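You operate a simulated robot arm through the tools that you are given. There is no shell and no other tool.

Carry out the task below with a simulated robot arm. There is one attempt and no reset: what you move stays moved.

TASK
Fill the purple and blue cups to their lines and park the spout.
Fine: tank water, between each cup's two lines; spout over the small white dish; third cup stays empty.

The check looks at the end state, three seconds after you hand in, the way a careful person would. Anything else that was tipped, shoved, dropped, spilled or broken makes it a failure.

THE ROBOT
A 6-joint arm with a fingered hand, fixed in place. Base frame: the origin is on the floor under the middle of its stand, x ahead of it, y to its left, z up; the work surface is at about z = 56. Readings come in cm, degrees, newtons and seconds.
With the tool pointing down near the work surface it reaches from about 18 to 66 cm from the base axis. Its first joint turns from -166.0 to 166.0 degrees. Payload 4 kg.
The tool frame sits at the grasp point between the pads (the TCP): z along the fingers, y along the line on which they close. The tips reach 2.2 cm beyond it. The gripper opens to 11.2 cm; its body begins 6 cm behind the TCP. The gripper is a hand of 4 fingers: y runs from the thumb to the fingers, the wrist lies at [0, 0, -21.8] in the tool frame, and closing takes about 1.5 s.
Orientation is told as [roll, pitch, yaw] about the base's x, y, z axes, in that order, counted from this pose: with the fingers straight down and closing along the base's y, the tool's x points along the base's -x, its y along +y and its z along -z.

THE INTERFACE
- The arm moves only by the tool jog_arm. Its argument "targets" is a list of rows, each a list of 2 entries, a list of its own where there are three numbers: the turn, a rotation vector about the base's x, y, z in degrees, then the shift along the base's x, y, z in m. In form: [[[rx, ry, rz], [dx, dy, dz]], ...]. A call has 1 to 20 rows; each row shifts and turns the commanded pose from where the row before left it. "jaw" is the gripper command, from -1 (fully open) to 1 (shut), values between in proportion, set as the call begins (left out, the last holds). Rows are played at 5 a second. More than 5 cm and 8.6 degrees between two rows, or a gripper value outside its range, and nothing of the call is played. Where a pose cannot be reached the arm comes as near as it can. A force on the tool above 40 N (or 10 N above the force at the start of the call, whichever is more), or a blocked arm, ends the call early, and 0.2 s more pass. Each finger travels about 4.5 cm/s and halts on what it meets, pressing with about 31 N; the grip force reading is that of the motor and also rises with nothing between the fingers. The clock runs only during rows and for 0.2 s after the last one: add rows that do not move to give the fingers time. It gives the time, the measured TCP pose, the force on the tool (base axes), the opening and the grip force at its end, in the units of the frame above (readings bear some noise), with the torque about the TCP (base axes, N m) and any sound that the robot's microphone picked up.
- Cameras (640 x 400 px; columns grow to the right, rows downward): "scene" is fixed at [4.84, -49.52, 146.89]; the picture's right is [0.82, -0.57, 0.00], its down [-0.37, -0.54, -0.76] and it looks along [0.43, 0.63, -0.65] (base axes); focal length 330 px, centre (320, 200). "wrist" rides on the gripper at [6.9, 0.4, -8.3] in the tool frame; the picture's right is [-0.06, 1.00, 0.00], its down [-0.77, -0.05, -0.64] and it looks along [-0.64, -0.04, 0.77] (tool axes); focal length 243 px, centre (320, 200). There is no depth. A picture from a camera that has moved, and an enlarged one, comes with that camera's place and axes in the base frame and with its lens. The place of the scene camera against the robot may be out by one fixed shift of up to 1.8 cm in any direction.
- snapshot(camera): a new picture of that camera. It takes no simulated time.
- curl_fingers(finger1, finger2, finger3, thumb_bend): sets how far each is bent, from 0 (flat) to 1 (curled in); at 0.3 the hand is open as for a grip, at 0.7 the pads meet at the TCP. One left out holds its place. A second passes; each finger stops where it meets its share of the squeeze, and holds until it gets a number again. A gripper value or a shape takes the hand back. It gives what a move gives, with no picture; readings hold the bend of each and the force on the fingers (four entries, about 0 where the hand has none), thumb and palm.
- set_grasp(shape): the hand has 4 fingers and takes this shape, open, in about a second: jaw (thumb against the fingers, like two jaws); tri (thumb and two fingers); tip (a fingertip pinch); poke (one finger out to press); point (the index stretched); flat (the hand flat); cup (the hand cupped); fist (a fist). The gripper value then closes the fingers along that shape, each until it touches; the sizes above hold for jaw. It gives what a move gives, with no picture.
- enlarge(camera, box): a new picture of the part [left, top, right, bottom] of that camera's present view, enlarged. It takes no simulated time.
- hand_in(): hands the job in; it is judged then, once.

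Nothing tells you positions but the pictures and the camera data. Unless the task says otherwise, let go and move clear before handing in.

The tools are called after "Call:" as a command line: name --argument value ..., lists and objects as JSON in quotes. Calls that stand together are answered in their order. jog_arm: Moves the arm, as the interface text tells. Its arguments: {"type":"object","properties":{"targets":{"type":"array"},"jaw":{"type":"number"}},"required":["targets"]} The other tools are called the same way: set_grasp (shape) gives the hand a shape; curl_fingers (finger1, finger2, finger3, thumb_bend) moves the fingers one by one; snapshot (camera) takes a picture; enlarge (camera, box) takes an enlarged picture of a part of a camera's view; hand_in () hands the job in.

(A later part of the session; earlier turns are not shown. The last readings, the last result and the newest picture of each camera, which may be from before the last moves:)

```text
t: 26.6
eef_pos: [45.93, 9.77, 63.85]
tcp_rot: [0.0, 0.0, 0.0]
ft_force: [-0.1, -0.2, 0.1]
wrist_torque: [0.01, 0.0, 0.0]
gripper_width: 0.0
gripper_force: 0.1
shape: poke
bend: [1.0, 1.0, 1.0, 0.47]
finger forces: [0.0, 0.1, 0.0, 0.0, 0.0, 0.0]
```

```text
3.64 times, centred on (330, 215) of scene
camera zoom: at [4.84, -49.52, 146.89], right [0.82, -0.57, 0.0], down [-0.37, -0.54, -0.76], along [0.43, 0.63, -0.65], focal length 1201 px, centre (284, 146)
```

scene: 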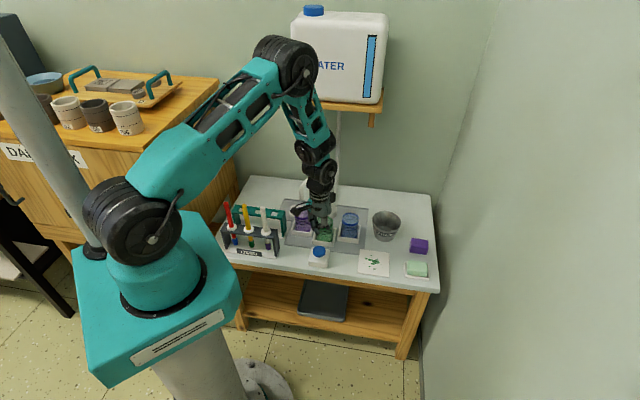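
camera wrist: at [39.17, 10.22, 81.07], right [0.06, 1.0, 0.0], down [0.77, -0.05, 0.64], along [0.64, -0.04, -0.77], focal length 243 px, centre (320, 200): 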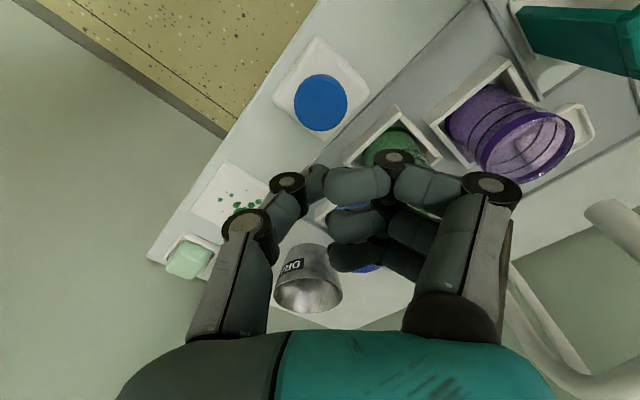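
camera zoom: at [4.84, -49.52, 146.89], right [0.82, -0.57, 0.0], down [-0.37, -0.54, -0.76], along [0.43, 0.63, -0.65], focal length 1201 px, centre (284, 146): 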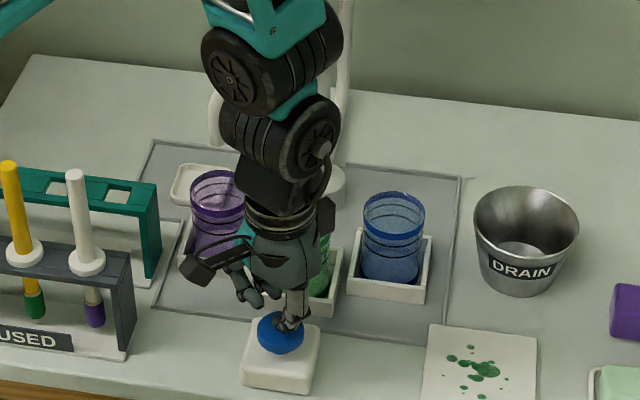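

No contact force yet. I'll press in small steps and watch for force and sound.

Call:
jog_arm --targets '[[[0, 0, 0], [0, 0, -0.002]], [[0, 0, 0], [0, 0, -0.002]]]'

Call:
enlarge --camera "scene" --box '[290, 180, 360, 270]'

```text
t: 27.2
eef_pos: [46.04, 9.98, 63.47]
tcp_rot: [0.0, 0.0, -0.1]
ft_force: [0.8, -1.1, 2.1]
wrist_torque: [-0.02, 0.02, 0.01]
gripper_width: 0.0
gripper_force: 0.1
shape: poke
bend: [1.0, 1.0, 1.0, 0.47]
finger forces: [0.0, 0.1, 0.0, 0.0, 1.9, 0.0]
```

```text
4.44 times, centred on (325, 225) of scene
camera zoom: at [4.84, -49.52, 146.89], right [0.82, -0.57, 0.0], down [-0.37, -0.54, -0.76], along [0.43, 0.63, -0.65], focal length 1468 px, centre (298, 89)
```

zoom: 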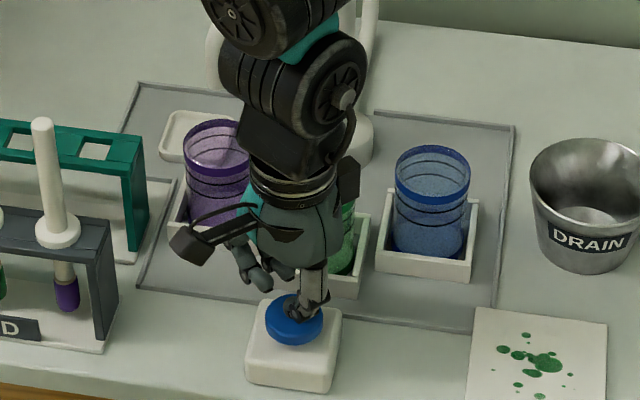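

Contact now, with about 2 N on the thumb. I'll press a little deeper.

Call:
jog_arm --targets '[[[0, 0, 0], [0, 0, -0.002]]]'

Call:
enlarge --camera "scene" --box '[290, 160, 360, 270]'

```text
t: 27.6
eef_pos: [45.9, 9.88, 63.24]
tcp_rot: [0.0, 0.1, -0.1]
ft_force: [-0.7, -0.6, 3.2]
wrist_torque: [-0.02, -0.01, -0.03]
gripper_width: 0.0
gripper_force: 0.0
shape: poke
bend: [1.0, 1.0, 1.0, 0.47]
finger forces: [0.1, 0.0, 0.1, 0.0, 2.5, 0.0]
```

```text
3.64 times, centred on (325, 215) of scene
camera zoom: at [4.84, -49.52, 146.89], right [0.82, -0.57, 0.0], down [-0.37, -0.54, -0.76], along [0.43, 0.63, -0.65], focal length 1201 px, centre (302, 146)
```

zoom: 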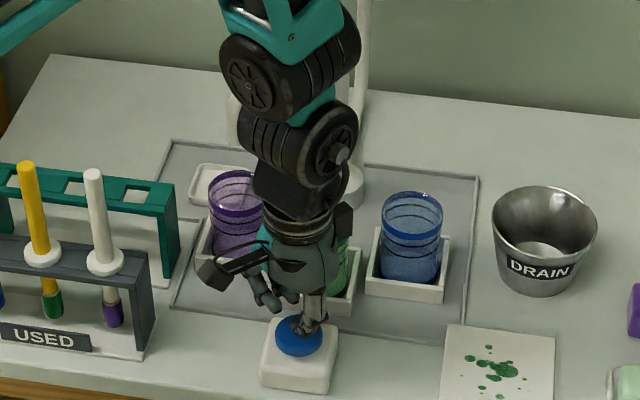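

Call:
jog_arm --targets '[[[0, 0, 0], [0, 0, -0.002]]]'

Call:
enlarge --camera "scene" --box '[290, 180, 340, 240]'

```text
t: 28.0
eef_pos: [45.86, 9.95, 63.03]
tcp_rot: [-0.1, 0.0, 0.0]
ft_force: [-1.4, 0.4, 2.9]
wrist_torque: [0.0, 0.02, 0.0]
gripper_width: 0.0
gripper_force: 0.0
shape: poke
bend: [1.0, 1.0, 1.0, 0.47]
finger forces: [0.0, 0.0, 0.0, 0.0, 3.1, 0.0]
heard: click
```

```text
6.67 times, centred on (315, 210) of scene
camera zoom: at [4.84, -49.52, 146.89], right [0.82, -0.57, 0.0], down [-0.37, -0.54, -0.76], along [0.43, 0.63, -0.65], focal length 2202 px, centre (353, 133)
```

zoom: 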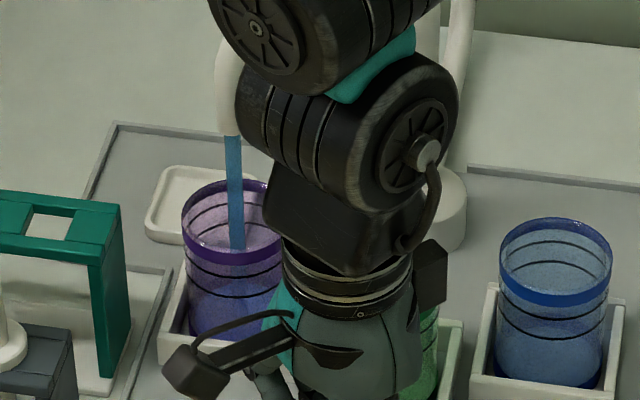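

Click — a water stream is falling into the purple cup. I'll hold for a short moment and read the level.

Call:
jog_arm --targets '[[[0, 0, 0], [0, 0, 0]]]'

Call:
enlarge --camera "scene" --box '[290, 195, 325, 235]'

```text
t: 28.4
eef_pos: [45.92, 9.83, 63.01]
tcp_rot: [-0.1, 0.0, -0.1]
ft_force: [-1.2, -0.6, 3.7]
wrist_torque: [0.0, 0.02, 0.0]
gripper_width: 0.01
gripper_force: 0.2
shape: poke
bend: [1.0, 1.0, 1.0, 0.47]
finger forces: [0.1, 0.1, 0.0, 0.0, 3.1, 0.0]
```

```text
10.00 times, centred on (308, 215) of scene
camera zoom: at [4.84, -49.52, 146.89], right [0.82, -0.57, 0.0], down [-0.37, -0.54, -0.76], along [0.43, 0.63, -0.65], focal length 3302 px, centre (445, 50)
```

zoom: 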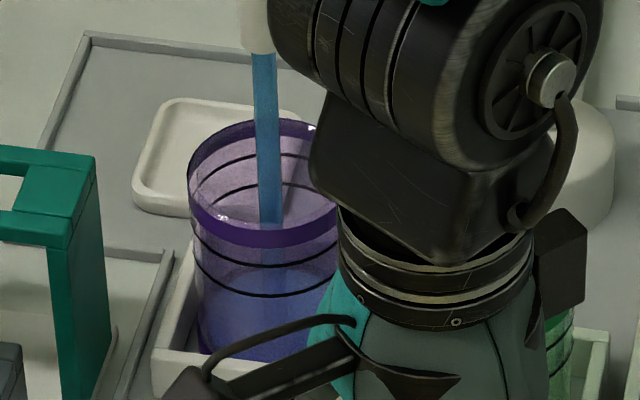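

Call:
jog_arm --targets '[[[0, 0, 0], [0, 0, 0]], [[0, 0, 0], [0, 0, 0]]]'

Call:
enlarge --camera "scene" --box '[290, 195, 325, 235]'

```text
t: 29.0
eef_pos: [45.95, 9.92, 63.07]
tcp_rot: [0.1, 0.0, -0.1]
ft_force: [-1.3, 0.7, 2.3]
wrist_torque: [0.01, 0.0, 0.02]
gripper_width: 0.0
gripper_force: 0.0
shape: poke
bend: [1.0, 1.0, 1.0, 0.47]
finger forces: [0.0, 0.0, 0.0, 0.1, 3.1, 0.0]
```

```text
10.00 times, centred on (308, 215) of scene
camera zoom: at [4.84, -49.52, 146.89], right [0.82, -0.57, 0.0], down [-0.37, -0.54, -0.76], along [0.43, 0.63, -0.65], focal length 3302 px, centre (445, 50)
```

zoom: 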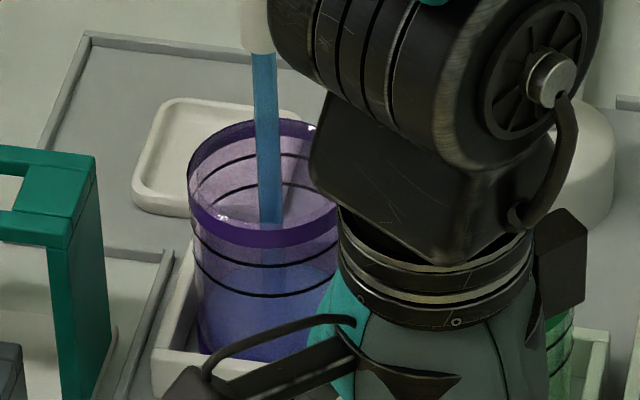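

The stream is steady and the level rises slowly. I'll hold for another second.

Call:
jog_arm --targets '[[[0, 0, 0], [0, 0, 0]], [[0, 0, 0], [0, 0, 0]], [[0, 0, 0], [0, 0, 0]], [[0, 0, 0], [0, 0, 0]]]'

Call:
enlarge --camera "scene" --box '[290, 195, 325, 235]'

Call:
snapshot --camera "wrist"

```text
t: 30.0
eef_pos: [45.84, 9.84, 63.03]
tcp_rot: [0.1, 0.0, 0.0]
ft_force: [-0.5, 0.8, 2.7]
wrist_torque: [0.04, 0.01, 0.02]
gripper_width: 0.01
gripper_force: 0.1
shape: poke
bend: [1.0, 1.0, 1.0, 0.47]
finger forces: [0.0, 0.1, 0.1, 0.0, 3.1, 0.0]
```

```text
10.00 times, centred on (308, 215) of scene
camera zoom: at [4.84, -49.52, 146.89], right [0.82, -0.57, 0.0], down [-0.37, -0.54, -0.76], along [0.43, 0.63, -0.65], focal length 3302 px, centre (445, 50)
```

zoom: 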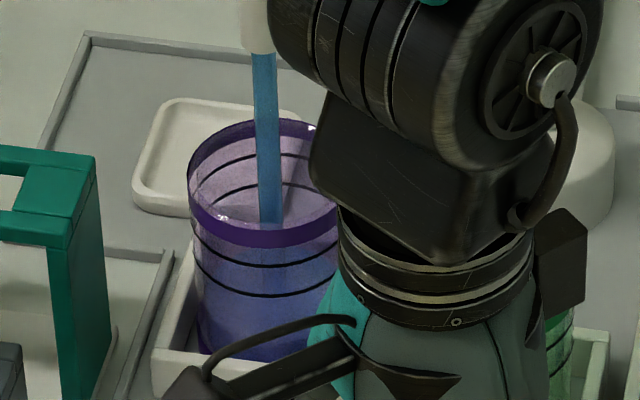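

```text
taken
camera wrist: at [39.0, 10.23, 71.22], right [0.06, 1.0, 0.0], down [0.77, -0.05, 0.64], along [0.64, -0.04, -0.77], focal length 243 px, centre (320, 200)
```

wrist: 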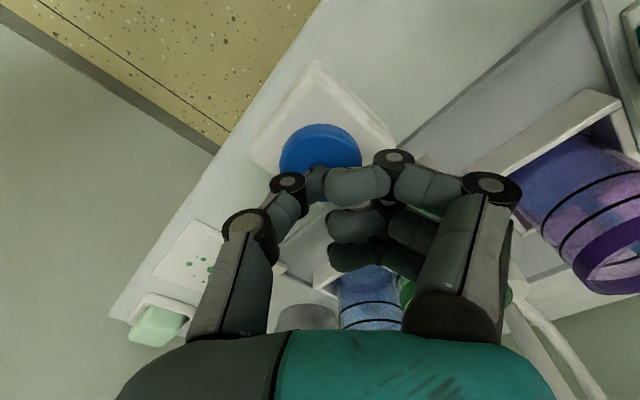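

The wrist camera also sees the purple cup at its right edge. I'll zoom there to judge the level.

Call:
enlarge --camera "wrist" --box '[500, 110, 640, 300]'

Call:
enlarge --camera "scene" --box '[294, 202, 318, 234]'

```text
2.11 times, centred on (570, 205) of wrist
camera zoom: at [39.0, 10.23, 71.22], right [0.06, 1.0, 0.0], down [0.77, -0.05, 0.64], along [0.64, -0.04, -0.77], focal length 511 px, centre (-206, 190)
```

zoom: 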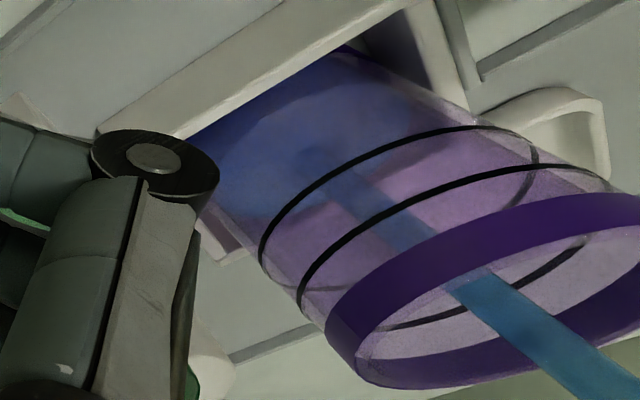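

```text
12.50 times, centred on (306, 218) of scene
camera zoom: at [4.84, -49.52, 146.89], right [0.82, -0.57, 0.0], down [-0.37, -0.54, -0.76], along [0.43, 0.63, -0.65], focal length 4128 px, centre (495, -25)
```

zoom: 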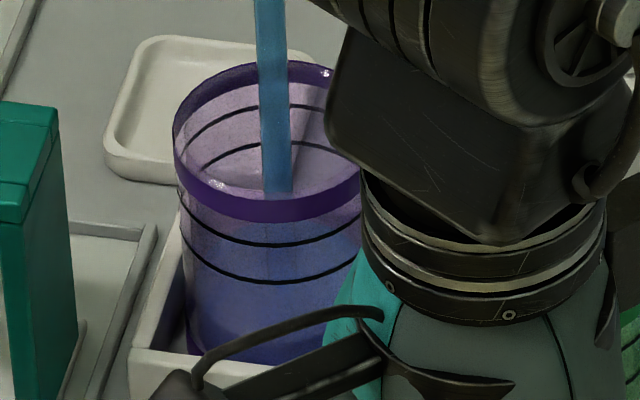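

The water is still clearly below the lower line. I'll hold another 0.8 s and check both views.

Call:
jog_arm --targets '[[[0, 0, 0], [0, 0, 0]], [[0, 0, 0], [0, 0, 0]], [[0, 0, 0], [0, 0, 0]]]'

Call:
enlarge --camera "wrist" --box '[500, 110, 640, 300]'

Call:
enlarge --camera "scene" --box '[294, 202, 318, 234]'

```text
t: 30.8
eef_pos: [45.85, 9.71, 63.09]
tcp_rot: [0.0, 0.0, 0.0]
ft_force: [-0.5, -0.1, 2.8]
wrist_torque: [0.04, 0.01, 0.0]
gripper_width: 0.01
gripper_force: 0.2
shape: poke
bend: [1.0, 1.0, 1.0, 0.47]
finger forces: [0.0, 0.0, 0.0, 0.1, 3.1, 0.1]
```

```text
2.11 times, centred on (570, 205) of wrist
camera zoom: at [39.0, 10.23, 71.22], right [0.06, 1.0, 0.0], down [0.77, -0.05, 0.64], along [0.64, -0.04, -0.77], focal length 511 px, centre (-206, 190)
```

zoom: 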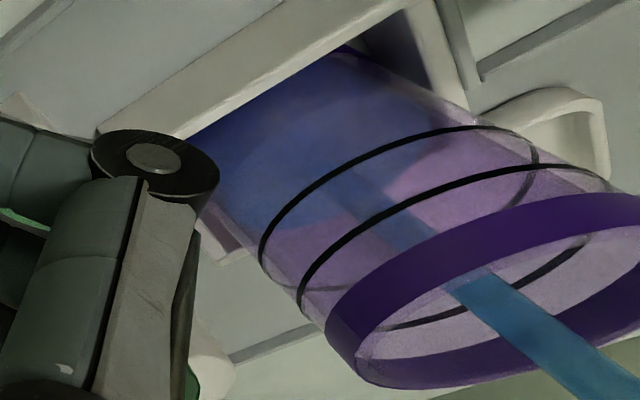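

```text
12.50 times, centred on (306, 218) of scene
camera zoom: at [4.84, -49.52, 146.89], right [0.82, -0.57, 0.0], down [-0.37, -0.54, -0.76], along [0.43, 0.63, -0.65], focal length 4128 px, centre (495, -25)
```

zoom: 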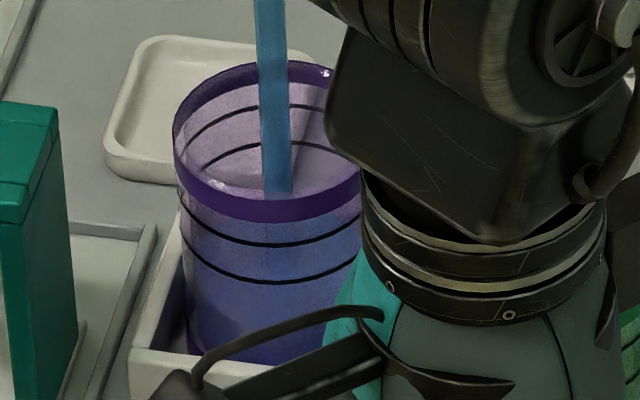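

The water's still low in the cup, perhaps a quarter of the way to the lower line. I'll hold 2 s more and compare.

Call:
jog_arm --targets '[[[0, 0, 0], [0, 0, 0]], [[0, 0, 0], [0, 0, 0]], [[0, 0, 0], [0, 0, 0]], [[0, 0, 0], [0, 0, 0]], [[0, 0, 0], [0, 0, 0]], [[0, 0, 0], [0, 0, 0]], [[0, 0, 0], [0, 0, 0]], [[0, 0, 0], [0, 0, 0]], [[0, 0, 0], [0, 0, 0]]]'

Call:
enlarge --camera "wrist" --box '[500, 110, 640, 300]'

Call:
enlarge --camera "scene" --box '[294, 202, 318, 234]'

```text
t: 32.8
eef_pos: [45.86, 9.79, 63.12]
tcp_rot: [-0.1, 0.0, 0.0]
ft_force: [-1.0, 0.6, 1.8]
wrist_torque: [-0.03, 0.04, 0.0]
gripper_width: 0.0
gripper_force: 0.0
shape: poke
bend: [1.0, 1.0, 1.0, 0.47]
finger forces: [0.0, 0.0, 0.1, 0.1, 3.1, 0.0]
```

```text
2.11 times, centred on (570, 205) of wrist
camera zoom: at [39.0, 10.23, 71.22], right [0.06, 1.0, 0.0], down [0.77, -0.05, 0.64], along [0.64, -0.04, -0.77], focal length 511 px, centre (-206, 190)
```

zoom: 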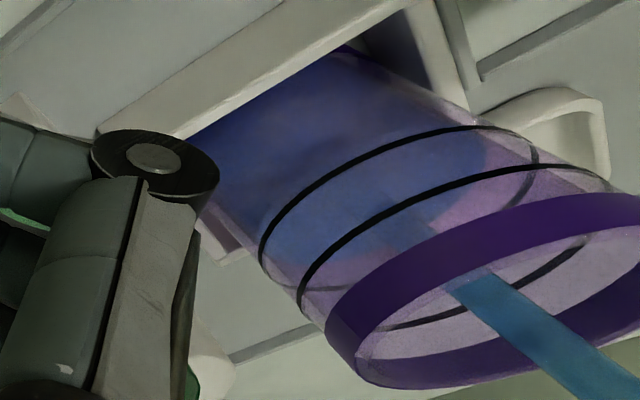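

```text
12.50 times, centred on (306, 218) of scene
camera zoom: at [4.84, -49.52, 146.89], right [0.82, -0.57, 0.0], down [-0.37, -0.54, -0.76], along [0.43, 0.63, -0.65], focal length 4128 px, centre (495, -25)
```

zoom: 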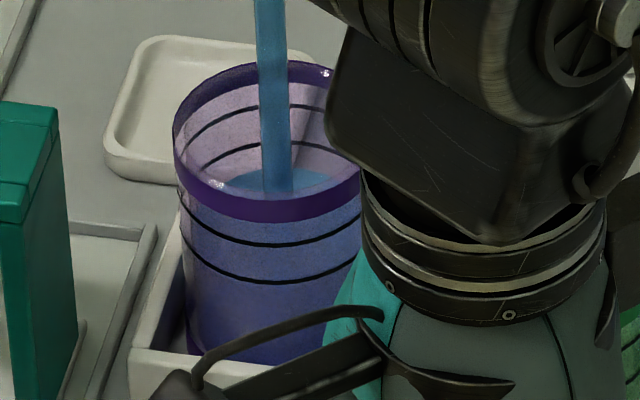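

In the scene view the water's far edge is now visible through the opening, about 0.9 cm below the lower line. I'll hold 1.4 s more.

Call:
jog_arm --targets '[[[0, 0, 0], [0, 0, 0]], [[0, 0, 0], [0, 0, 0]], [[0, 0, 0], [0, 0, 0]], [[0, 0, 0], [0, 0, 0]], [[0, 0, 0], [0, 0, 0]], [[0, 0, 0], [0, 0, 0]]]'

Call:
enlarge --camera "wrist" --box '[500, 110, 640, 300]'

Call:
enlarge --camera "scene" --box '[294, 202, 318, 234]'

```text
t: 34.2
eef_pos: [46.05, 9.88, 63.16]
tcp_rot: [-0.1, -0.1, 0.0]
ft_force: [-1.1, -0.1, 2.9]
wrist_torque: [0.0, 0.01, 0.01]
gripper_width: 0.0
gripper_force: 0.1
shape: poke
bend: [1.0, 1.0, 1.0, 0.47]
finger forces: [0.0, 0.0, 0.1, 0.1, 3.0, 0.1]
```

```text
2.11 times, centred on (570, 205) of wrist
camera zoom: at [39.0, 10.23, 71.22], right [0.06, 1.0, 0.0], down [0.77, -0.05, 0.64], along [0.64, -0.04, -0.77], focal length 511 px, centre (-206, 190)
```

zoom: 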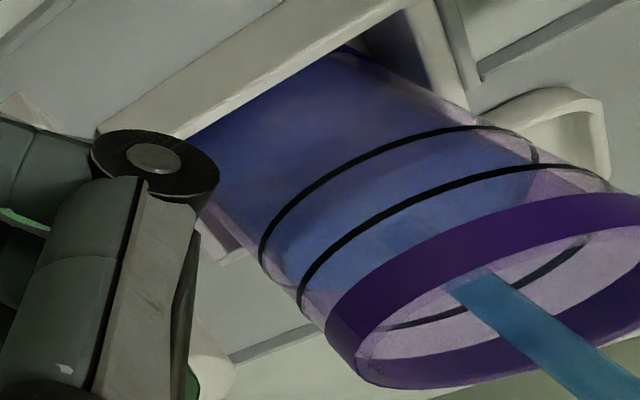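

```text
12.50 times, centred on (306, 218) of scene
camera zoom: at [4.84, -49.52, 146.89], right [0.82, -0.57, 0.0], down [-0.37, -0.54, -0.76], along [0.43, 0.63, -0.65], focal length 4128 px, centre (495, -25)
```

zoom: 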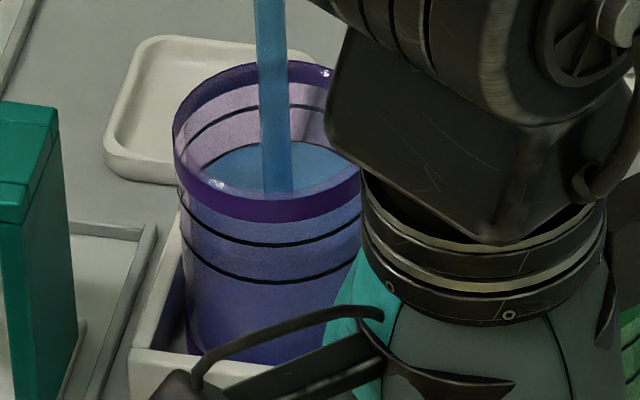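

The level has just reached the lower line and is rising about 0.7 cm/s, against a band 1.5 cm wide. I'll hold 0.4 s more, then lift off and check whether the flow stops.

Call:
jog_arm --targets '[[[0, 0, 0], [0, 0, 0]], [[0, 0, 0], [0, 0, 0]], [[0, 0, 0], [0, 0, 0.01]]]'

Call:
enlarge --camera "scene" --box '[294, 192, 318, 234]'

Call:
enlarge --camera "wrist" --box '[500, 110, 640, 300]'

```text
t: 35.0
eef_pos: [45.94, 9.85, 64.12]
tcp_rot: [0.0, 0.0, 0.1]
ft_force: [-0.2, -0.1, 0.3]
wrist_torque: [0.01, -0.03, 0.01]
gripper_width: 0.0
gripper_force: 0.1
shape: poke
bend: [1.0, 1.0, 1.0, 0.47]
finger forces: [0.1, 0.1, 0.0, 0.0, 0.1, 0.0]
```

```text
9.52 times, centred on (306, 213) of scene
camera zoom: at [4.84, -49.52, 146.89], right [0.82, -0.57, 0.0], down [-0.37, -0.54, -0.76], along [0.43, 0.63, -0.65], focal length 3145 px, centre (453, 76)
```

zoom: 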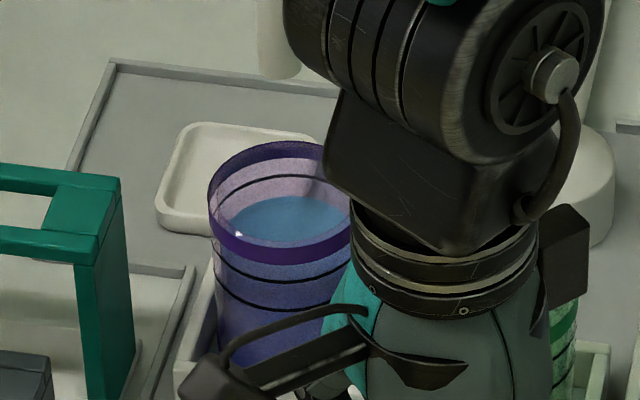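

```text
2.11 times, centred on (570, 205) of wrist
camera zoom: at [39.02, 10.27, 72.25], right [0.06, 1.0, 0.0], down [0.77, -0.05, 0.64], along [0.64, -0.04, -0.77], focal length 511 px, centre (-206, 190)
```

zoom: 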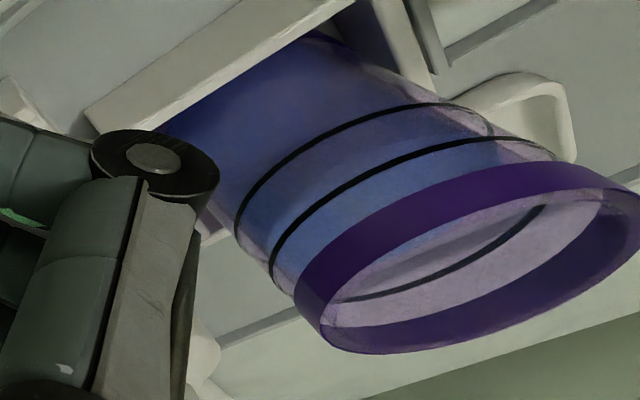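

The flow stops on release, so it's a momentary button. The level looks about a third of the way up between the lines; I'll lift to get a clearer look.

Call:
jog_arm --targets '[[[0, 0, 0], [0, 0, 0.02]], [[0, 0, 0], [0, 0, 0.02]], [[0, 0, 0], [0, 0, 0.02]], [[0, 0, 0], [0, 0, 0.01]]]'

Call:
enlarge --camera "scene" --box '[290, 180, 330, 234]'

Call:
snapshot --camera "wrist"

Call:
enlarge --camera "wrist" --box '[430, 50, 600, 220]'

```text
t: 36.0
eef_pos: [45.98, 9.94, 71.05]
tcp_rot: [0.0, 0.1, -0.1]
ft_force: [-0.4, 0.2, -0.2]
wrist_torque: [0.01, 0.0, -0.01]
gripper_width: 0.0
gripper_force: 0.0
shape: poke
bend: [1.0, 1.0, 1.0, 0.47]
finger forces: [0.0, 0.1, 0.0, 0.0, 0.0, 0.1]
```

```text
7.41 times, centred on (310, 207) of scene
camera zoom: at [4.84, -49.52, 146.89], right [0.82, -0.57, 0.0], down [-0.37, -0.54, -0.76], along [0.43, 0.63, -0.65], focal length 2446 px, centre (394, 148)
```

zoom: 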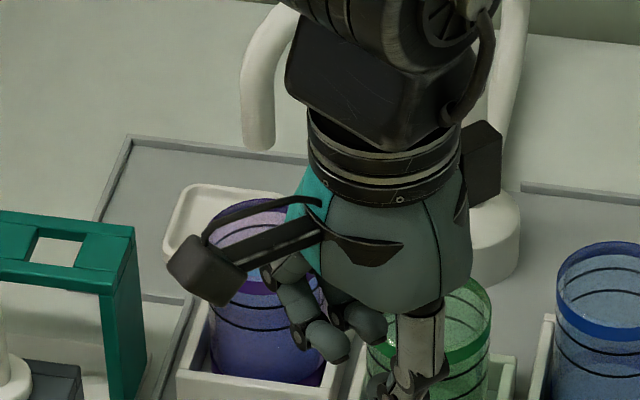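

```text
taken
camera wrist: at [38.95, 10.36, 79.25], right [0.06, 1.0, 0.0], down [0.77, -0.05, 0.64], along [0.64, -0.04, -0.77], focal length 243 px, centre (320, 200)
```

wrist: 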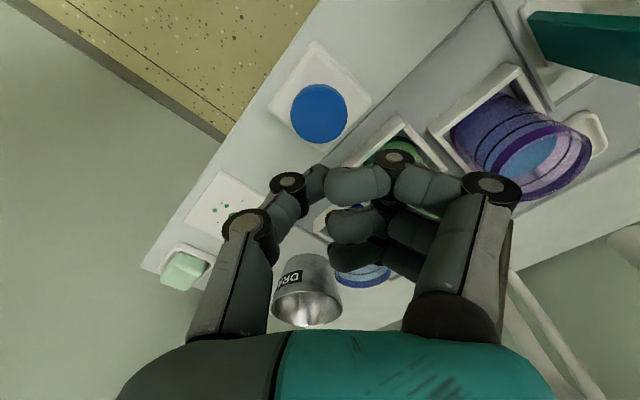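

```text
2.35 times, centred on (515, 135) of wrist
camera zoom: at [38.95, 10.36, 79.25], right [0.06, 1.0, 0.0], down [0.77, -0.05, 0.64], along [0.64, -0.04, -0.77], focal length 571 px, centre (-139, 353)
```

zoom: 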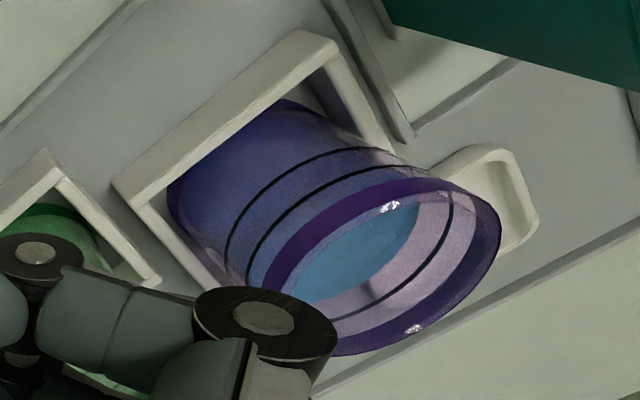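

Call:
enlarge --camera "wrist" --box '[490, 90, 570, 190]'

Call:
enlarge --camera "scene" --box '[288, 196, 318, 236]'

```text
4.00 times, centred on (530, 140) of wrist
camera zoom: at [38.95, 10.36, 79.25], right [0.06, 1.0, 0.0], down [0.77, -0.05, 0.64], along [0.64, -0.04, -0.77], focal length 970 px, centre (-520, 440)
```

zoom: 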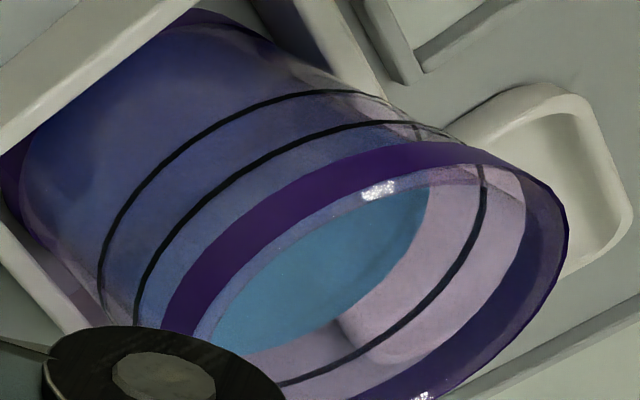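

```text
10.00 times, centred on (303, 216) of scene
camera zoom: at [4.84, -49.52, 146.89], right [0.82, -0.57, 0.0], down [-0.37, -0.54, -0.76], along [0.43, 0.63, -0.65], focal length 3302 px, centre (490, 40)
```

zoom: 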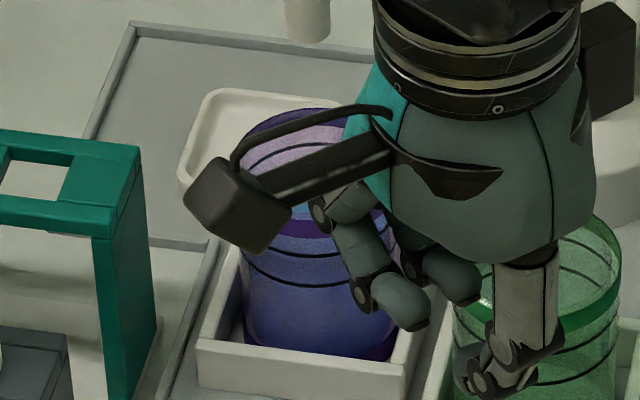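

By my measurement of the far edge, purple is roughly 0.3–0.45 of the way up between its lines, a safe margin both ways. The flow has stopped with no drip at the mouth, so I'll rise, reopen the jaw and return over the spout arm.

Call:
jog_arm --targets '[[[0, 0, 0], [0, 0, 0.04]], [[0, 0, 0], [0, 0, 0.04]], [[0, 0, 0], [0, 0, 0.04]], [[0, 0, 0], [0, 0, 0.04]], [[0, 0, 0], [0, 0, 0.05]], [[0, 0, 0], [0, 0, 0]]]'

Call:
set_grasp --shape "jaw"

Call:
jog_arm --targets '[[[0, 0, 1.1], [0.0168, 0.0322, 0]], [[0, 0, 1.1], [0.0168, 0.0322, 0]], [[0, 0, 1.1], [0.0168, 0.0322, 0]], [[0, 0, 1.1], [0.0168, 0.0322, 0]], [[0, 0, 1.1], [0.0168, 0.0322, 0]], [[0, 0, 0], [0, 0, 0]]]'

Call:
snapshot --camera "wrist"

Call:
enlarge --camera "scene" --box '[270, 150, 380, 250]'

Call:
enlarge --camera "scene" --box '[290, 196, 320, 236]'

```text
t: 37.4
eef_pos: [45.85, 9.94, 92.29]
tcp_rot: [-0.1, 0.0, 0.0]
ft_force: [-0.4, -0.9, -0.8]
wrist_torque: [-0.02, 0.04, -0.01]
gripper_width: 0.01
gripper_force: 0.0
shape: poke
bend: [1.0, 1.0, 1.0, 0.47]
finger forces: [0.0, 0.0, 0.0, 0.1, 0.0, 0.0]
```

```text
t: 38.3
eef_pos: [45.85, 9.94, 92.25]
tcp_rot: [0.1, 0.0, 0.0]
ft_force: [-0.1, 0.1, 0.3]
wrist_torque: [0.02, -0.02, 0.0]
gripper_width: 11.21
gripper_force: 0.1
shape: jaw
bend: [0.3, 0.3, 0.3, 0.3]
finger forces: [0.1, 0.1, 0.1, 0.0, 0.1, 0.0]
```

```text
t: 39.7
eef_pos: [54.21, 26.15, 92.04]
tcp_rot: [0.0, 0.0, 5.5]
ft_force: [0.9, 0.0, -0.1]
wrist_torque: [0.02, -0.01, 0.01]
gripper_width: 11.16
gripper_force: 0.0
shape: jaw
bend: [0.3, 0.3, 0.3, 0.3]
finger forces: [0.0, 0.0, 0.2, 0.0, 0.0, 0.0]
```

```text
taken
camera wrist: at [47.28, 25.81, 100.21], right [-0.03, 1.0, 0.0], down [0.77, 0.02, 0.64], along [0.64, 0.02, -0.77], focal length 243 px, centre (320, 200)
```

wrist: 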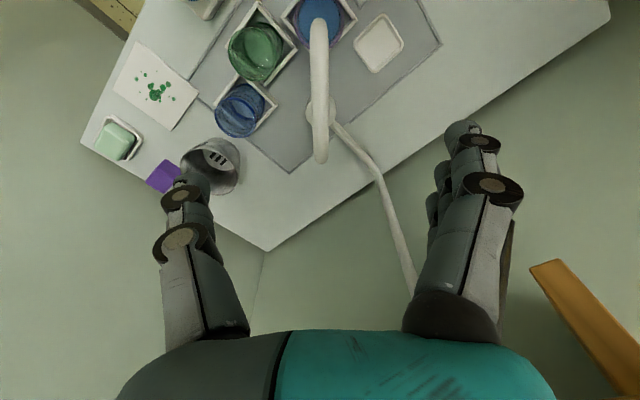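

```text
4.00 times, centred on (325, 200) of scene
camera zoom: at [4.84, -49.52, 146.89], right [0.82, -0.57, 0.0], down [-0.37, -0.54, -0.76], along [0.43, 0.63, -0.65], focal length 1321 px, centre (300, 200)
```

zoom: 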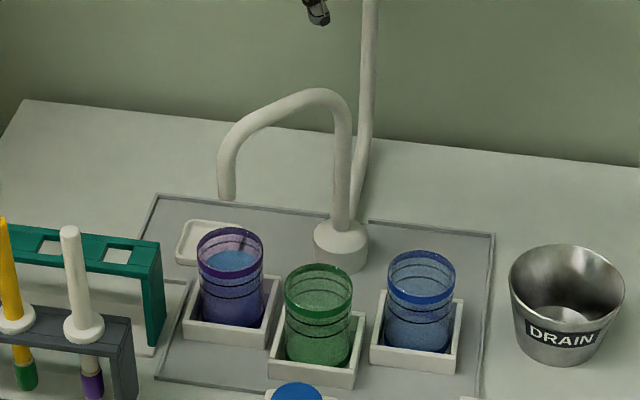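

```text
10.00 times, centred on (305, 216) of scene
camera zoom: at [4.84, -49.52, 146.89], right [0.82, -0.57, 0.0], down [-0.37, -0.54, -0.76], along [0.43, 0.63, -0.65], focal length 3302 px, centre (470, 40)
```

zoom: 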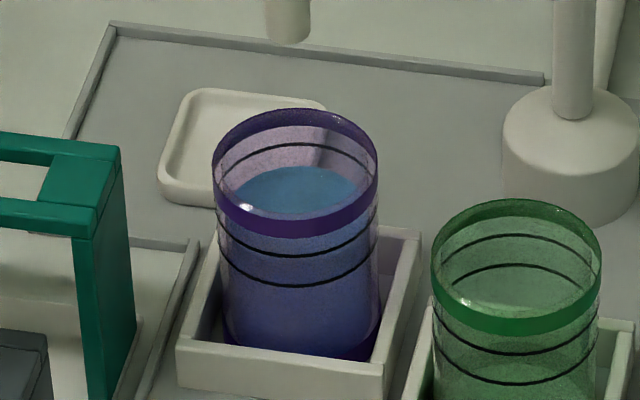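

Clear view of purple: the water sits about 0.3–0.4 of the way between its lines. The spout arm is centred under the hand again, so I'll descend and cage it.

Call:
jog_arm --targets '[[[0, 0, 0], [0, 0, -0.018]], [[0, 0, 0], [0, 0, -0.018]], [[0, 0, 0], [0, 0, -0.018]], [[0, 0, 0], [0, 0, -0.018]], [[0, 0, 0], [0, 0, -0.018]], [[0, 0, 0], [0, 0, -0.018]], [[0, 0, 0], [0, 0, -0.018]], [[0, 0, 0], [0, 0, -0.016]], [[0, 0, 0], [0, 0, 0]]]'

Call:
jog_arm --targets '[[[0, 0, 0], [0, 0, 0]], [[0, 0, 0], [0, 0, 0]], [[0, 0, 0], [0, 0, 0]], [[0, 0, 0], [0, 0, 0]], [[0, 0, 0], [0, 0, 0]], [[0, 0, 0], [0, 0, 0]]]' --jaw 0.4

Call:
snapshot --camera "wrist"

Call:
enlarge --camera "scene" --box '[270, 140, 380, 240]'

```text
t: 41.7
eef_pos: [54.36, 26.1, 77.9]
tcp_rot: [0.0, -0.1, 5.4]
ft_force: [-0.6, 0.3, 0.4]
wrist_torque: [-0.04, -0.05, 0.02]
gripper_width: 11.2
gripper_force: 0.1
shape: jaw
bend: [0.3, 0.3, 0.3, 0.3]
finger forces: [0.1, 0.0, 0.0, 0.0, 0.0, 0.0]
```

```text
t: 43.1
eef_pos: [54.35, 26.07, 77.88]
tcp_rot: [-0.1, 0.1, 5.6]
ft_force: [-0.2, -0.1, -0.5]
wrist_torque: [0.04, -0.03, 0.01]
gripper_width: 3.41
gripper_force: 0.0
shape: jaw
bend: [0.73, 0.73, 0.73, 0.7]
finger forces: [0.1, 0.0, 0.0, 0.1, 0.1, 0.0]
```

```text
taken
camera wrist: at [47.39, 25.77, 86.08], right [-0.03, 1.0, 0.0], down [0.77, 0.02, 0.64], along [0.64, 0.02, -0.77], focal length 243 px, centre (320, 200)
```

wrist: 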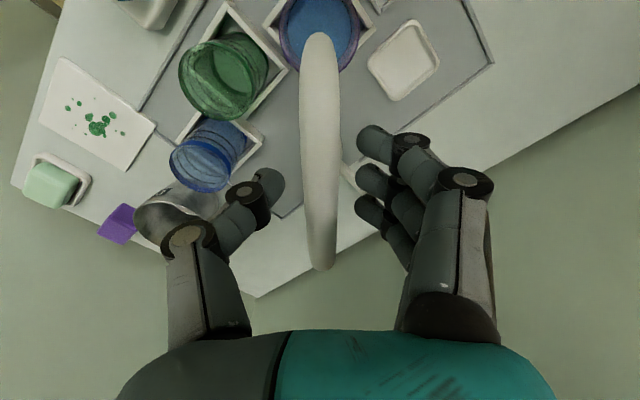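

```text
4.00 times, centred on (325, 190) of scene
camera zoom: at [4.84, -49.52, 146.89], right [0.82, -0.57, 0.0], down [-0.37, -0.54, -0.76], along [0.43, 0.63, -0.65], focal length 1321 px, centre (300, 240)
```

zoom: 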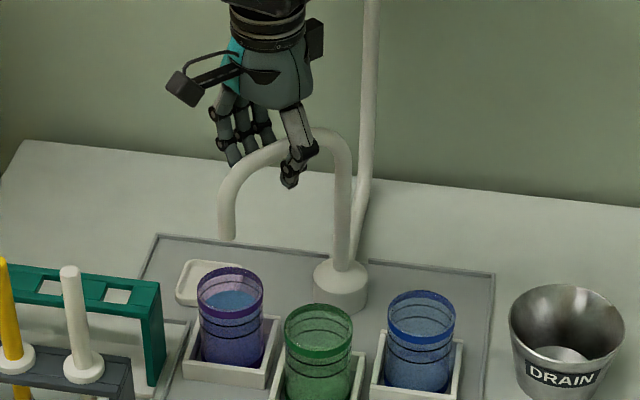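

The cage is closed with no contact. I'll swing on past green towards blue, first half of the arc.

Call:
jog_arm --targets '[[[0, 0, 4], [0.000616, -0.005016, 0]], [[0, 0, 4], [0.000964, -0.004961, 0]], [[0, 0, 4], [0.001308, -0.004882, 0]], [[0, 0, 4], [0.001645, -0.004779, 0]], [[0, 0, 4], [0.001975, -0.004652, 0]], [[0, 0, 4], [0.002294, -0.004503, 0]], [[0, 0, 4], [0.002603, -0.004332, 0]], [[0, 0, 4], [0.002899, -0.00414, 0]], [[0, 0, 4], [0.003181, -0.003928, 0]], [[0, 0, 4], [0.003447, -0.003696, 0]], [[0, 0, 4], [0.003696, -0.003447, 0]], [[0, 0, 4], [0.003928, -0.003181, 0]], [[0, 0, 0], [0, 0, 0]]]'

Call:
snapshot --camera "wrist"

Call:
enlarge --camera "scene" --box '[270, 140, 380, 240]'

```text
t: 45.9
eef_pos: [57.19, 20.76, 77.86]
tcp_rot: [0.1, 0.0, 53.6]
ft_force: [-0.1, 0.2, -0.2]
wrist_torque: [0.0, 0.0, 0.02]
gripper_width: 3.43
gripper_force: 0.0
shape: jaw
bend: [0.73, 0.73, 0.73, 0.7]
finger forces: [0.1, 0.1, 0.0, 0.0, 0.0, 0.0]
```

```text
taken
camera wrist: at [52.6, 15.51, 85.98], right [-0.76, 0.64, 0.0], down [0.49, 0.59, 0.64], along [0.41, 0.49, -0.77], focal length 243 px, centre (320, 200)
```

wrist: 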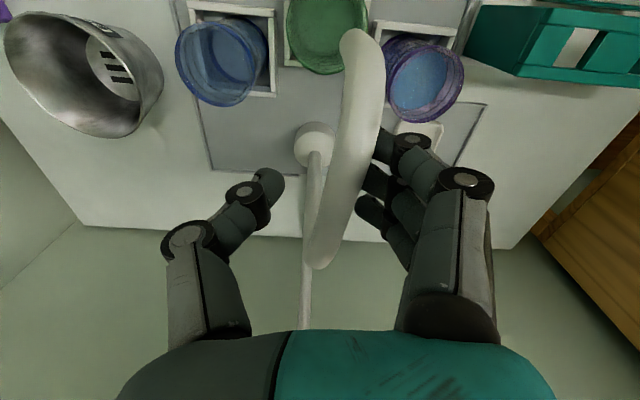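

```text
4.00 times, centred on (325, 190) of scene
camera zoom: at [4.84, -49.52, 146.89], right [0.82, -0.57, 0.0], down [-0.37, -0.54, -0.76], along [0.43, 0.63, -0.65], focal length 1321 px, centre (300, 240)
```

zoom: 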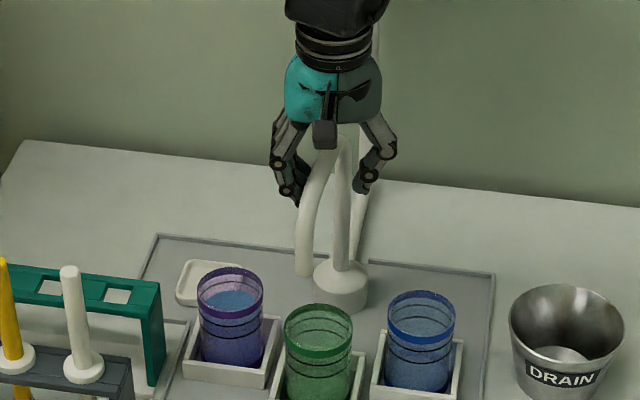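

The spout is over green's sector and following, and green's still empty. I'll continue to blue.

Call:
jog_arm --targets '[[[0, 0, 4], [0.00414, -0.002899, 0]], [[0, 0, 4], [0.004332, -0.002603, 0]], [[0, 0, 4], [0.004503, -0.002294, 0]], [[0, 0, 4], [0.004652, -0.001975, 0]], [[0, 0, 4], [0.004779, -0.001645, 0]], [[0, 0, 4], [0.004882, -0.001308, 0]], [[0, 0, 4], [0.004961, -0.000964, 0]], [[0, 0, 4], [0.005016, -0.000616, 0]], [[0, 0, 4], [0.005047, -0.000264, 0]], [[0, 0, 4], [0.005053, 8.8e-05, 0]], [[0, 0, 0], [0, 0, 0]], [[0, 0, 0], [0, 0, 0]]]'

Call:
snapshot --camera "wrist"

Call:
enlarge --camera "scene" --box '[270, 140, 380, 240]'

```text
t: 48.5
eef_pos: [61.79, 19.46, 77.92]
tcp_rot: [0.0, 0.0, 93.5]
ft_force: [1.2, -0.5, 0.2]
wrist_torque: [0.01, -0.02, 0.02]
gripper_width: 3.45
gripper_force: 0.1
shape: jaw
bend: [0.73, 0.73, 0.73, 0.7]
finger forces: [0.2, 0.1, 0.0, 0.0, 0.1, 0.1]
```

```text
taken
camera wrist: at [61.91, 12.4, 86.02], right [-1.0, 0.0, 0.0], down [0.0, 0.77, 0.64], along [0.0, 0.64, -0.77], focal length 243 px, centre (320, 200)
```

wrist: 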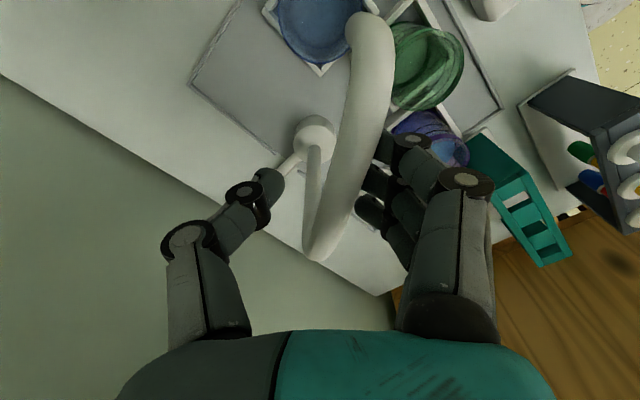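

```text
4.00 times, centred on (325, 190) of scene
camera zoom: at [4.84, -49.52, 146.89], right [0.82, -0.57, 0.0], down [-0.37, -0.54, -0.76], along [0.43, 0.63, -0.65], focal length 1321 px, centre (300, 240)
```

zoom: 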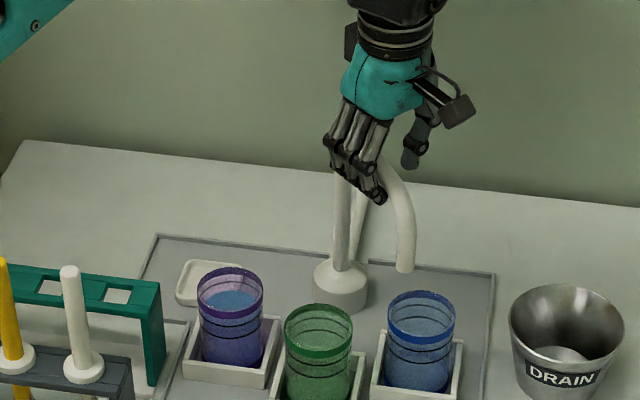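

The mouth is about 1.8 cm short of blue's centre (61.7, 13.4). I'll swing another 8.5°.

Call:
jog_arm --targets '[[[0, 0, 2.1], [0.0027, 0.0002, 0]], [[0, 0, 2.1], [0.00265, 0.0003, 0]], [[0, 0, 2.1], [0.00265, 0.0004, 0]], [[0, 0, 2.1], [0.00265, 0.0005, 0]], [[0, 0, 0], [0, 0, 0]], [[0, 0, 0], [0, 0, 0]]]'

Call:
snapshot --camera "wrist"

Call:
enlarge --camera "scene" --box '[270, 140, 380, 240]'

```text
t: 49.9
eef_pos: [62.71, 20.53, 77.78]
tcp_rot: [0.1, -0.3, 101.4]
ft_force: [-0.4, -1.0, -0.3]
wrist_torque: [0.02, 0.0, -0.05]
gripper_width: 3.44
gripper_force: 0.1
shape: jaw
bend: [0.73, 0.73, 0.73, 0.7]
finger forces: [0.0, 0.0, 0.1, 0.0, 0.0, 0.0]
out of reach, approached as far as the arm can: row 4
```

```text
taken
camera wrist: at [63.69, 13.47, 85.93], right [-0.99, -0.13, 0.0], down [-0.1, 0.76, 0.65], along [-0.09, 0.64, -0.76], focal length 243 px, centre (320, 200)
```

wrist: 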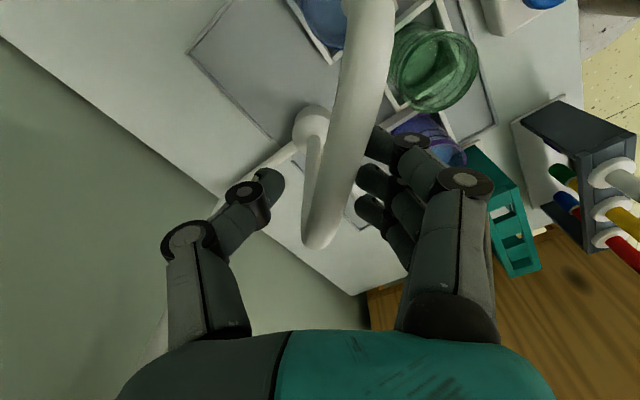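

```text
4.00 times, centred on (325, 190) of scene
camera zoom: at [4.84, -49.52, 146.89], right [0.82, -0.57, 0.0], down [-0.37, -0.54, -0.76], along [0.43, 0.63, -0.65], focal length 1321 px, centre (300, 240)
```

zoom: 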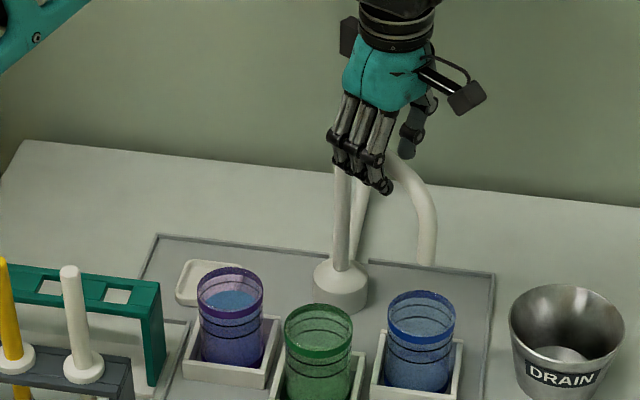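

The mouth now lines up with blue's centre to within a few millimetres, though the hand is at its reach limit. I'll open, ease back slightly along the arm, and rise.

Call:
jog_arm --targets '[[[0, 0, 0], [0, 0, 0]], [[0, 0, 0], [0, 0, 0]], [[0, 0, 0], [0, 0, 0]], [[0, 0, 0], [0, 0, 0]], [[0, 0, 0], [0, 0, 0]], [[0, 0, -1.5], [-0.004, -0.005, 0]], [[0, 0, -1.5], [-0.004, -0.005, 0]], [[0, 0, -1.5], [-0.004, -0.005, 0]], [[0, 0, 0], [0, 0, 0]]]' --jaw -1

Call:
snapshot --camera "wrist"

Call:
enlarge --camera "scene" --box '[270, 140, 380, 240]'

```text
t: 51.9
eef_pos: [61.6, 19.0, 77.98]
tcp_rot: [-0.1, 0.0, 97.4]
ft_force: [-0.4, 0.9, -0.1]
wrist_torque: [-0.02, -0.02, 0.01]
gripper_width: 11.19
gripper_force: 0.1
shape: jaw
bend: [0.3, 0.3, 0.3, 0.3]
finger forces: [0.0, 0.0, 0.0, 0.0, 0.0, 0.0]
```

```text
taken
camera wrist: at [61.97, 11.97, 86.1], right [-1.0, -0.06, 0.0], down [-0.05, 0.77, 0.64], along [-0.04, 0.64, -0.77], focal length 243 px, centre (320, 200)
```

wrist: 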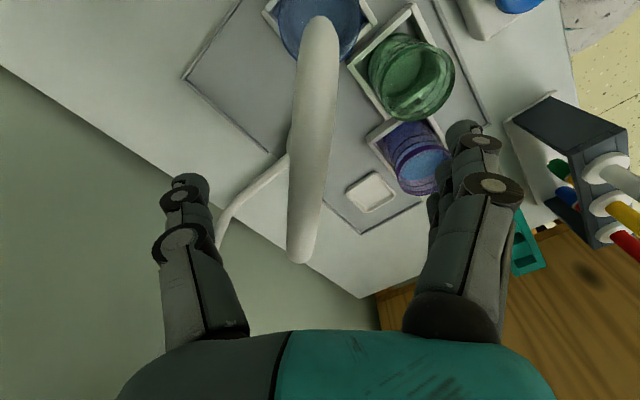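

```text
4.00 times, centred on (325, 190) of scene
camera zoom: at [4.84, -49.52, 146.89], right [0.82, -0.57, 0.0], down [-0.37, -0.54, -0.76], along [0.43, 0.63, -0.65], focal length 1321 px, centre (300, 240)
```

zoom: 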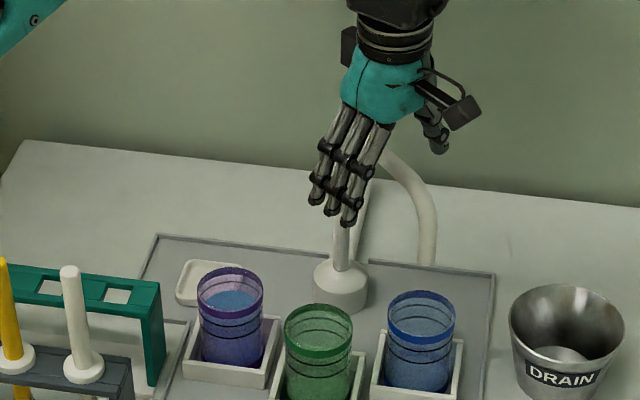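

The spout is freely over blue. I'll rise, then travel back to the button while turning to yaw 0.

Call:
jog_arm --targets '[[[0, 0, 0], [0, 0, 0.02]], [[0, 0, 0], [0, 0, 0.03]], [[0, 0, 0], [-0.005, -0.003, 0.03]], [[0, 0, 0], [-0.01, -0.005, 0.03]], [[0, 0, 0], [-0.01, -0.005, 0.02]], [[0, 0, 0], [0, 0, 0]]]'

Call:
jog_arm --targets '[[[0, 0, -8.1], [-0.011, -0.006, 0]], [[0, 0, -8.1], [-0.011, -0.006, 0]], [[0, 0, -8.1], [-0.011, -0.006, 0]], [[0, 0, -8.1], [-0.011, -0.006, 0]], [[0, 0, -8.1], [-0.011, -0.006, 0]], [[0, 0, -8.1], [-0.011, -0.006, 0]], [[0, 0, -8.1], [-0.011, -0.006, 0]], [[0, 0, -8.1], [-0.011, -0.006, 0]], [[0, 0, -8.1], [-0.011, -0.006, 0]], [[0, 0, -8.1], [-0.011, -0.006, 0]], [[0, 0, -8.1], [-0.011, -0.006, 0]], [[0, 0, -8.1], [-0.011, -0.006, 0]], [[0, 0, 0], [0, 0, 0]]]'

Call:
set_grasp --shape "poke"

Call:
snapshot --camera "wrist"

Call:
enlarge --camera "scene" --box '[270, 150, 400, 280]'

```text
t: 53.3
eef_pos: [58.98, 17.69, 90.77]
tcp_rot: [0.0, 0.0, 97.4]
ft_force: [0.5, 1.0, 0.2]
wrist_torque: [-0.03, -0.01, 0.0]
gripper_width: 11.16
gripper_force: 0.1
shape: jaw
bend: [0.3, 0.3, 0.3, 0.3]
finger forces: [0.0, 0.0, 0.0, 0.0, 0.0, 0.0]
```

```text
t: 56.1
eef_pos: [45.78, 10.42, 91.01]
tcp_rot: [0.0, -0.1, 0.1]
ft_force: [-0.4, 0.3, -0.4]
wrist_torque: [-0.01, -0.03, 0.0]
gripper_width: 11.18
gripper_force: 0.0
shape: jaw
bend: [0.3, 0.3, 0.3, 0.3]
finger forces: [0.1, 0.0, 0.1, 0.0, 0.0, 0.0]
```

```text
t: 57.0
eef_pos: [45.8, 10.39, 90.97]
tcp_rot: [0.0, 0.0, 0.2]
ft_force: [-0.6, 0.1, 0.1]
wrist_torque: [0.02, 0.01, 0.01]
gripper_width: 0.03
gripper_force: 0.1
shape: poke
bend: [1.0, 1.0, 1.0, 0.47]
finger forces: [0.1, 0.1, 0.1, 0.1, 0.1, 0.1]
```

```text
taken
camera wrist: at [38.86, 10.85, 99.08], right [0.06, 1.0, 0.0], down [0.77, -0.05, 0.64], along [0.64, -0.04, -0.77], focal length 243 px, centre (320, 200)
```

wrist: 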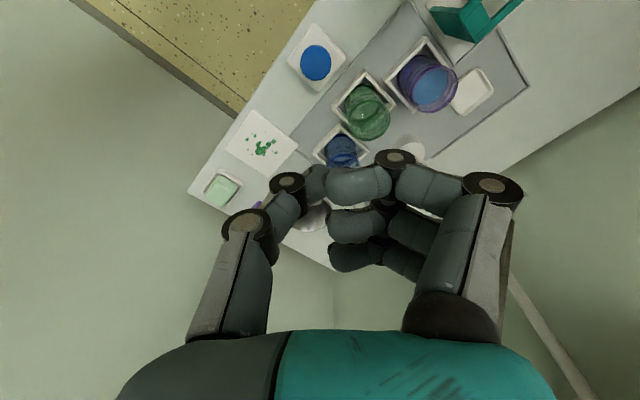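

```text
3.08 times, centred on (335, 215) of scene
camera zoom: at [4.84, -49.52, 146.89], right [0.82, -0.57, 0.0], down [-0.37, -0.54, -0.76], along [0.43, 0.63, -0.65], focal length 1016 px, centre (274, 154)
```

zoom: 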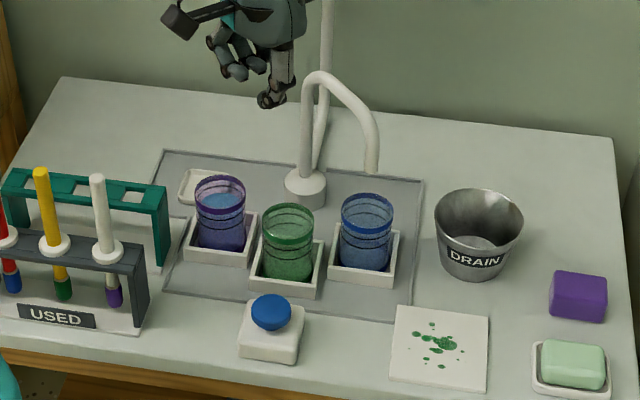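

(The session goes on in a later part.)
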